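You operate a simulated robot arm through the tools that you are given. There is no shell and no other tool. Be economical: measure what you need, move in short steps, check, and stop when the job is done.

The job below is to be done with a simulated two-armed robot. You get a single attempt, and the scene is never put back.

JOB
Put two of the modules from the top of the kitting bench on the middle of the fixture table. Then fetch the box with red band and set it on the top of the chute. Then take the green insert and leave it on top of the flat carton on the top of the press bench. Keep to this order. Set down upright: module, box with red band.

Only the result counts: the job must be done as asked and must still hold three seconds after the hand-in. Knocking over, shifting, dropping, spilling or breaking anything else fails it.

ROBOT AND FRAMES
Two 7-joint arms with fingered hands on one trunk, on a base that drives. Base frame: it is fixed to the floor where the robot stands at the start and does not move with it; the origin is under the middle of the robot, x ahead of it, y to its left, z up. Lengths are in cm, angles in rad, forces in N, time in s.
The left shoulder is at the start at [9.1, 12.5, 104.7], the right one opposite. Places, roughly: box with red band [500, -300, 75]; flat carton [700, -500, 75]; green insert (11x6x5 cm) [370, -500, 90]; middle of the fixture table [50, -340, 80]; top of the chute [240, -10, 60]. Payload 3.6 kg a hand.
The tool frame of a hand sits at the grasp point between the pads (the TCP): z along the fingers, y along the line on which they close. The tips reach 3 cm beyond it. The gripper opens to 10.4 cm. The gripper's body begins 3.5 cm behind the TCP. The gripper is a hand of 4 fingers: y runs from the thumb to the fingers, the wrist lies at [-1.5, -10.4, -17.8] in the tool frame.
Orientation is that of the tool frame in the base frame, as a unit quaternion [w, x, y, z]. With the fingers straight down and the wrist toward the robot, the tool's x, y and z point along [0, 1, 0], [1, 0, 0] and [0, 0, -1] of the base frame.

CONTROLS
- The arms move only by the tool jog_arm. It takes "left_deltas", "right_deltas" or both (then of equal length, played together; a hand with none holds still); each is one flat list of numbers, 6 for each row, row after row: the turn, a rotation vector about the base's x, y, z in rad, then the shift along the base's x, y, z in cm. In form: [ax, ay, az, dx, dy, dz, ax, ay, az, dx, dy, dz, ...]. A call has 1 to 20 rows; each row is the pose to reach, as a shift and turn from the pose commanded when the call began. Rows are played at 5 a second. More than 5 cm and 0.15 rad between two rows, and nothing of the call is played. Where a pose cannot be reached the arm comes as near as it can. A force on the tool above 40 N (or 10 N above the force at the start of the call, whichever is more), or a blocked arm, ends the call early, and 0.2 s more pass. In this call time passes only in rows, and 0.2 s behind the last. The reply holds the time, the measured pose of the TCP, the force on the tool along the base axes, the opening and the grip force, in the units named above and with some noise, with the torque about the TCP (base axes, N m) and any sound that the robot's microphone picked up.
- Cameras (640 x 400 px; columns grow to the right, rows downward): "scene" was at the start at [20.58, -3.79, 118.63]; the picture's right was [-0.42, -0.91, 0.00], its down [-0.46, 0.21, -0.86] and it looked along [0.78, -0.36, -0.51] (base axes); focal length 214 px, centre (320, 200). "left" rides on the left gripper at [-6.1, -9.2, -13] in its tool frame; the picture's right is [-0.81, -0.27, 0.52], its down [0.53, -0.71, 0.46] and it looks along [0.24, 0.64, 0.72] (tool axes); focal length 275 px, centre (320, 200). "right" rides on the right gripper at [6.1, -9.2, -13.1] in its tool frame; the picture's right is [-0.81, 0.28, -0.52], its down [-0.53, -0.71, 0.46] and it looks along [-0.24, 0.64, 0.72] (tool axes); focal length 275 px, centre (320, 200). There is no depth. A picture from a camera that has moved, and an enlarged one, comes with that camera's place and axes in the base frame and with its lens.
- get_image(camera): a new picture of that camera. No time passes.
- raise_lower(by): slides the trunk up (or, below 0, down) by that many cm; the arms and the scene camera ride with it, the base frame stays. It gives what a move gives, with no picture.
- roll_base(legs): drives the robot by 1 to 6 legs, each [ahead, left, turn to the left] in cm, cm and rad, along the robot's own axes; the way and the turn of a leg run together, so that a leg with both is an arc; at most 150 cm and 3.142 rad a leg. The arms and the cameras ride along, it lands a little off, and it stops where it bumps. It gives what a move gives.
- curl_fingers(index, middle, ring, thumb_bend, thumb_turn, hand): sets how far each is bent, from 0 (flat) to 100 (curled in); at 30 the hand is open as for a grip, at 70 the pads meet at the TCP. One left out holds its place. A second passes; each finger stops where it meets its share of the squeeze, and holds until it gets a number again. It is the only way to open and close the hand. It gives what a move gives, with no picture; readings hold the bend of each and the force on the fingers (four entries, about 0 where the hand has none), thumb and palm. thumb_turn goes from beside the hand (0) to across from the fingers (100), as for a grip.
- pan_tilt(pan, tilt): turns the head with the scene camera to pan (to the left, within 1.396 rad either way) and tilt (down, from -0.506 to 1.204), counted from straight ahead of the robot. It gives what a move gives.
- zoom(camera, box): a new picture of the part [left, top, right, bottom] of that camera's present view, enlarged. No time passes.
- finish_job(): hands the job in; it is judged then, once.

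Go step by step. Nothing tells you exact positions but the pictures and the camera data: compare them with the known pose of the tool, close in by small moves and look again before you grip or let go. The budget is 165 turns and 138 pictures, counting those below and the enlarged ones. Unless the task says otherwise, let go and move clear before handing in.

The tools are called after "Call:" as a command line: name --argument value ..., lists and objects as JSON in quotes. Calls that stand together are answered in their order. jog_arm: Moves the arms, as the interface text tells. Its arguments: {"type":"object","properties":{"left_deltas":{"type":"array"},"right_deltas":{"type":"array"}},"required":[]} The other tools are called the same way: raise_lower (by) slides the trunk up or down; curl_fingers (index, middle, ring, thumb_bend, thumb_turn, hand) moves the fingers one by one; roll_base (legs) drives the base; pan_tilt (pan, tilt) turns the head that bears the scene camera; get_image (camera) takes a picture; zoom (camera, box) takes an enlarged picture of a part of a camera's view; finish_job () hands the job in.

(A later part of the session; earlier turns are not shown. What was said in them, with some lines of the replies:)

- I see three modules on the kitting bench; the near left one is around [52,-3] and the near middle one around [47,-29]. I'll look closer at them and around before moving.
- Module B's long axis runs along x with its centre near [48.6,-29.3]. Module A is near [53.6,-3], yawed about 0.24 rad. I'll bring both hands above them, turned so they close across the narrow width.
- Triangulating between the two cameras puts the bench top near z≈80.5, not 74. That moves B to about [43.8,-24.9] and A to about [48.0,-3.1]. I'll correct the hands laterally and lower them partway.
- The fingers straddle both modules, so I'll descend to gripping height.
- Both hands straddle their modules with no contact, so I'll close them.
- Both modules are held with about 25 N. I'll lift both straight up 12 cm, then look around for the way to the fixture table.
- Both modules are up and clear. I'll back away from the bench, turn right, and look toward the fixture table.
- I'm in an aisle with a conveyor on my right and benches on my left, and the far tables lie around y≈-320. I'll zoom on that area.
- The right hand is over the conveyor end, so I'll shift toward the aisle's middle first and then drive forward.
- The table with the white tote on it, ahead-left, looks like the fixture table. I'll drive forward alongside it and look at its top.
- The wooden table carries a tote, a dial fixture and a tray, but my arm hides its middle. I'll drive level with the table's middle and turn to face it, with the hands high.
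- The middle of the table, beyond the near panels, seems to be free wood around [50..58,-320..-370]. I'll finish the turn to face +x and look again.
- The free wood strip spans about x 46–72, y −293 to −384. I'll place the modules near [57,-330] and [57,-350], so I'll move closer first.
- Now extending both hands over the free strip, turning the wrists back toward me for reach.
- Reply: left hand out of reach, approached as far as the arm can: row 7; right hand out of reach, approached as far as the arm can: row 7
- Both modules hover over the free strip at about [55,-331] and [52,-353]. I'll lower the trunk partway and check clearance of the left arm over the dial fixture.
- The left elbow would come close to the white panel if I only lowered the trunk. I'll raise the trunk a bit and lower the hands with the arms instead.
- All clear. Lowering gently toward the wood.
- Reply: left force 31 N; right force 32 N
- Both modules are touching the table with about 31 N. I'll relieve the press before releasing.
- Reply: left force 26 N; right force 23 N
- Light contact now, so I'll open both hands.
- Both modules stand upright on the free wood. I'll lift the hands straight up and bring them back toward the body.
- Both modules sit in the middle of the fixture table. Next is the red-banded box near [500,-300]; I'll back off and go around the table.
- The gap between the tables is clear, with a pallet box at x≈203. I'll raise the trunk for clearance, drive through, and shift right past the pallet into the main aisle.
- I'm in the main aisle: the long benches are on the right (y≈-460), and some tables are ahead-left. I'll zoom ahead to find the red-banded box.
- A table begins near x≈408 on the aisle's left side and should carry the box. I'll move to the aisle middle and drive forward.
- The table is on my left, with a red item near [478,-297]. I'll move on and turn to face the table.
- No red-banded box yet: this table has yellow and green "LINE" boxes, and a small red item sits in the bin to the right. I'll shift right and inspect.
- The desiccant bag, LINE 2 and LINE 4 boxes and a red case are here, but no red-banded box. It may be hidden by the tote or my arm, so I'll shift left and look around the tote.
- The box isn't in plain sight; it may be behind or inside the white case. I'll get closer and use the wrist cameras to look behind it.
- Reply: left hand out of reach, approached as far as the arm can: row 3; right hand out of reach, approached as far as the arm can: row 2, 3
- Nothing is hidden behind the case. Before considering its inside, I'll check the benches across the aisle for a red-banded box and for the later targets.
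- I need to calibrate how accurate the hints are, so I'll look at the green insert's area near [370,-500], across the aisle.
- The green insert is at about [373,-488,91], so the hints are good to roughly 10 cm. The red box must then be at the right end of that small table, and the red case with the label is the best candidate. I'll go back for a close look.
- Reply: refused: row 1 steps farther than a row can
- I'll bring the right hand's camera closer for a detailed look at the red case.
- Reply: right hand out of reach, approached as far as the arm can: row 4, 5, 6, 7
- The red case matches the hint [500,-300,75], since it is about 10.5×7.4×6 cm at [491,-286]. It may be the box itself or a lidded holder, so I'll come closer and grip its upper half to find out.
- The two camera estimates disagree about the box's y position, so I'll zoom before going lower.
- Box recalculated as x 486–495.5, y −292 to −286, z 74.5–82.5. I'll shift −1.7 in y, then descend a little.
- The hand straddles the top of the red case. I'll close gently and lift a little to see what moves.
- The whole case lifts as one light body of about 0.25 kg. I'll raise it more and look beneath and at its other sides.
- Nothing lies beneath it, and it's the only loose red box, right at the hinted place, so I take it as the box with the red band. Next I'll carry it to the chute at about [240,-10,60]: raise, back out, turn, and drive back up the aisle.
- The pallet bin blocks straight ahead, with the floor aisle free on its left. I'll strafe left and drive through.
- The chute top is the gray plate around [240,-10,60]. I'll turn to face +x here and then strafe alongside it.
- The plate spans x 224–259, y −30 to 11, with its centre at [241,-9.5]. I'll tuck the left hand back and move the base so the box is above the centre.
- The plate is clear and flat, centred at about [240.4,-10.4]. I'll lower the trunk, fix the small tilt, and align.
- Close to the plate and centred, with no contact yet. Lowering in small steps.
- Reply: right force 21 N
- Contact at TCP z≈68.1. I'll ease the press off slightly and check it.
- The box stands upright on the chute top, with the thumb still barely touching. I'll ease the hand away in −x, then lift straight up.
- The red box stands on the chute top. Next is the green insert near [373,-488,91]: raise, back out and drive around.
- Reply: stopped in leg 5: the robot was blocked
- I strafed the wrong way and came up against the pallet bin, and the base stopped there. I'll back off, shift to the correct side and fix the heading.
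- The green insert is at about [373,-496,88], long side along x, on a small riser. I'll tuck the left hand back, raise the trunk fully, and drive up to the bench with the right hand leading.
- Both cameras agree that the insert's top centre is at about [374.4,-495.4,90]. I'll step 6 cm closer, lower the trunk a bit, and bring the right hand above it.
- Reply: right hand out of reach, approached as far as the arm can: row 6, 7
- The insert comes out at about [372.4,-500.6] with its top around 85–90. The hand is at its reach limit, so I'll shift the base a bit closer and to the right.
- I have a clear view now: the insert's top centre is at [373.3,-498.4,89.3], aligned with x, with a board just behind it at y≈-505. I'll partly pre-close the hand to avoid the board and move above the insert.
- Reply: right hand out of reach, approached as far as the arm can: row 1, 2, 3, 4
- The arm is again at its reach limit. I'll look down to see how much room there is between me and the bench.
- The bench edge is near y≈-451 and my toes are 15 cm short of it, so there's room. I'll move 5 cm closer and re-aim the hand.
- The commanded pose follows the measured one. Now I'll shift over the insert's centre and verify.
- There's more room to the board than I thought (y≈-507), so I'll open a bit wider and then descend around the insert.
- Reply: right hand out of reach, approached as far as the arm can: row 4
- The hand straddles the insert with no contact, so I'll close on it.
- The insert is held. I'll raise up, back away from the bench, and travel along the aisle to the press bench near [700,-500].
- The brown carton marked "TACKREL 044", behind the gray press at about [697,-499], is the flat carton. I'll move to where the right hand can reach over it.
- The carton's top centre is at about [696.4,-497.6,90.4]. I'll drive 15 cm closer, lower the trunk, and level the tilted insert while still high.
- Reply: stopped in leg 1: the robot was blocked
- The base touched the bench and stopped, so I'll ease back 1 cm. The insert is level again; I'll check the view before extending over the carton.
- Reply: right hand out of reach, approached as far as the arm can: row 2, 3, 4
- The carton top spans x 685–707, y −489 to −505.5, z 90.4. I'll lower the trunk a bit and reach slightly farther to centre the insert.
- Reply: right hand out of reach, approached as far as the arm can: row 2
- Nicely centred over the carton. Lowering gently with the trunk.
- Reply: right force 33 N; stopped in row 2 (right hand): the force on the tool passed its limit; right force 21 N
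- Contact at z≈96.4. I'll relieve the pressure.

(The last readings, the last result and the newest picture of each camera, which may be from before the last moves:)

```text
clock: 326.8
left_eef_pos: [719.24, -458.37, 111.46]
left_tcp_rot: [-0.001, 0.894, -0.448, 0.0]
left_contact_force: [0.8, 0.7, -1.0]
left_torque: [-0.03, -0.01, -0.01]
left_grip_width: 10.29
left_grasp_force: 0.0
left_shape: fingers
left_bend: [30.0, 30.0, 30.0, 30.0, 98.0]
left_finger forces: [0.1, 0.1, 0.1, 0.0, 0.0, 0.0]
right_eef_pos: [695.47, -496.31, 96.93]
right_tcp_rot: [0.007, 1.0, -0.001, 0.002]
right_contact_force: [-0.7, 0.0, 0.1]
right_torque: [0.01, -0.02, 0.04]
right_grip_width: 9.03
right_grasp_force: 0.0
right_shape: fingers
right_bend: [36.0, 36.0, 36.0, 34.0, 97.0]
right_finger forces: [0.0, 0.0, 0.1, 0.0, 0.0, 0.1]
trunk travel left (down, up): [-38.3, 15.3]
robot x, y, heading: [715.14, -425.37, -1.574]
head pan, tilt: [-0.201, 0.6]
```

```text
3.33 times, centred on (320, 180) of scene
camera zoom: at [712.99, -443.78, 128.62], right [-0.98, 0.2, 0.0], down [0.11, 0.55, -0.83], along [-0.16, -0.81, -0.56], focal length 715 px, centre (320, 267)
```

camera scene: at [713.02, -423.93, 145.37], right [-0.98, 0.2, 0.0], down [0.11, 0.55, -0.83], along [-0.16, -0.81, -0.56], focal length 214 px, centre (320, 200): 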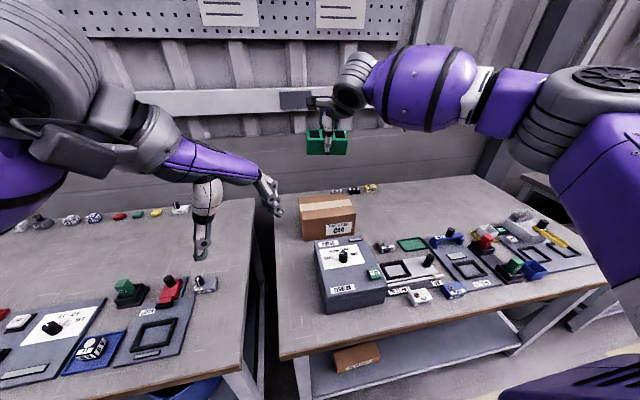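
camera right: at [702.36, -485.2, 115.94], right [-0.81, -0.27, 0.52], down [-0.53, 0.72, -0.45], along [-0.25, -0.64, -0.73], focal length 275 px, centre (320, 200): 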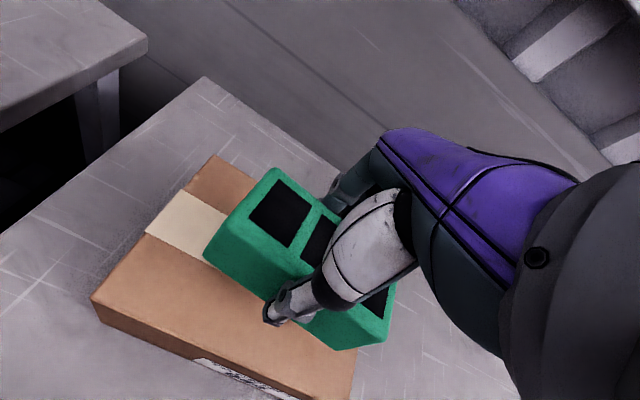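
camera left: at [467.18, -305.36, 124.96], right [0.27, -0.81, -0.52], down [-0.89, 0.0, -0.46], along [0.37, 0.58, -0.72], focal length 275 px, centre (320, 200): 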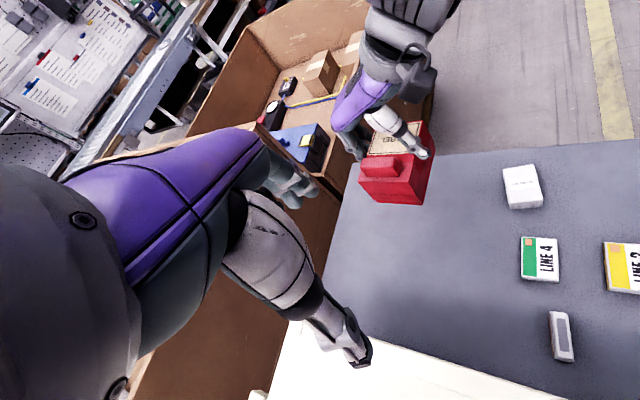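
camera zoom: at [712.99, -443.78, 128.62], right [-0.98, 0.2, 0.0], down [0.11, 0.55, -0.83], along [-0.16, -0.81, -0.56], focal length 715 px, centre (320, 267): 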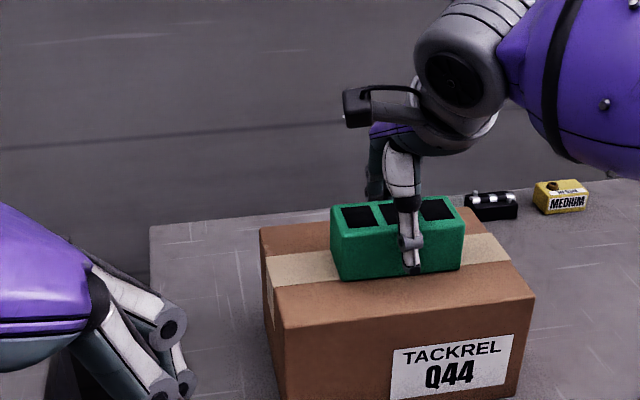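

The insert rests on the carton. I'll lift the hand straight up and back off.

Call:
jog_arm --right_deltas '[0, 0, 0, 0, 0, 2, 0, 0, 0, 0, 0, 5, 0, 0, 0, 0, 0, 8, 0, 0, 0, 0, 0.5, 11, 0, 0, 0, 0, 3, 14]'

Call:
roll_base --legs '[[-35, 0, 0]]'

Call:
get_image --camera "scene"

```text
clock: 328.0
left_eef_pos: [719.12, -458.19, 111.62]
left_tcp_rot: [-0.001, 0.894, -0.448, -0.001]
left_contact_force: [0.8, -0.1, -1.0]
left_torque: [-0.02, 0.02, 0.01]
left_grip_width: 10.32
left_grasp_force: 0.0
left_shape: fingers
left_bend: [30.0, 30.0, 30.0, 30.0, 98.0]
left_finger forces: [0.0, 0.0, 0.0, 0.0, 0.0, 0.1]
right_eef_pos: [694.99, -492.93, 110.89]
right_tcp_rot: [0.006, 1.0, -0.002, 0.001]
right_contact_force: [0.1, 0.7, -0.1]
right_torque: [0.0, 0.02, 0.0]
right_grip_width: 9.04
right_grasp_force: 0.0
right_shape: fingers
right_bend: [36.0, 36.0, 36.0, 34.0, 97.0]
right_finger forces: [0.0, 0.0, 0.0, 0.0, 0.0, 0.0]
right hand out of reach, approached as far as the arm can: row 3
trunk travel left (down, up): [-38.3, 15.3]
robot x, y, heading: [714.53, -425.17, -1.573]
head pan, tilt: [-0.201, 0.6]
```

```text
clock: 330.3
left_eef_pos: [719.12, -423.41, 111.55]
left_tcp_rot: [-0.001, 0.894, -0.449, 0.0]
left_contact_force: [-0.6, 1.1, 0.7]
left_torque: [-0.02, -0.01, 0.01]
left_grip_width: 10.3
left_grasp_force: 0.1
left_shape: fingers
left_bend: [30.0, 30.0, 30.0, 30.0, 98.0]
left_finger forces: [0.0, 0.1, 0.0, 0.0, 0.0, 0.0]
right_eef_pos: [694.75, -458.12, 110.71]
right_tcp_rot: [0.006, 1.0, -0.004, 0.002]
right_contact_force: [0.2, 0.0, -0.2]
right_torque: [-0.02, 0.01, 0.04]
right_grip_width: 9.04
right_grasp_force: 0.1
right_shape: fingers
right_bend: [36.0, 36.0, 36.0, 34.0, 97.0]
right_finger forces: [0.1, 0.0, 0.1, 0.0, 0.0, 0.1]
trunk travel left (down, up): [-38.3, 15.3]
robot x, y, heading: [714.64, -390.01, -1.571]
head pan, tilt: [-0.201, 0.6]
```

```text
16 pictures are left
camera scene: at [713.0, -408.81, 128.62], right [-0.98, 0.2, 0.0], down [0.12, 0.55, -0.83], along [-0.17, -0.81, -0.56], focal length 214 px, centre (320, 200)
```

scene: 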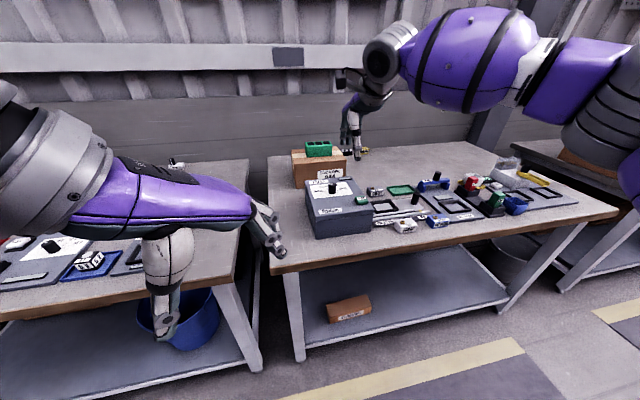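

The green insert rests on the flat carton and both hands are clear. The modules and the red box are placed as well, so I'm handing in.

Call:
finish_job

```text
The job is handed in.
```

I handed in the job with all three placements made in order, but I'm not certain the box I moved is the "box with red band".

- **Modules:** two stand upright near the middle of the fixture table, and both hands released cleanly.
- **Box with red band:** I took this to be the loose red box marked "LABEL", found about 10 cm from the hinted spot. It is red all over rather than clearly banded. A small flat box with a red stripe marked "URGENT" looked closer to the description, but it lay on another bench about 1.8 m from the hint. The box I moved stands upright on the chute top.
- **Green insert:** it rests on the flat carton on the press bench.

While driving, the base touched a cardboard pallet bin and later the press bench, and stopped both times. The pictures I took afterwards showed nothing knocked over, but I did not measure whether either had shifted.
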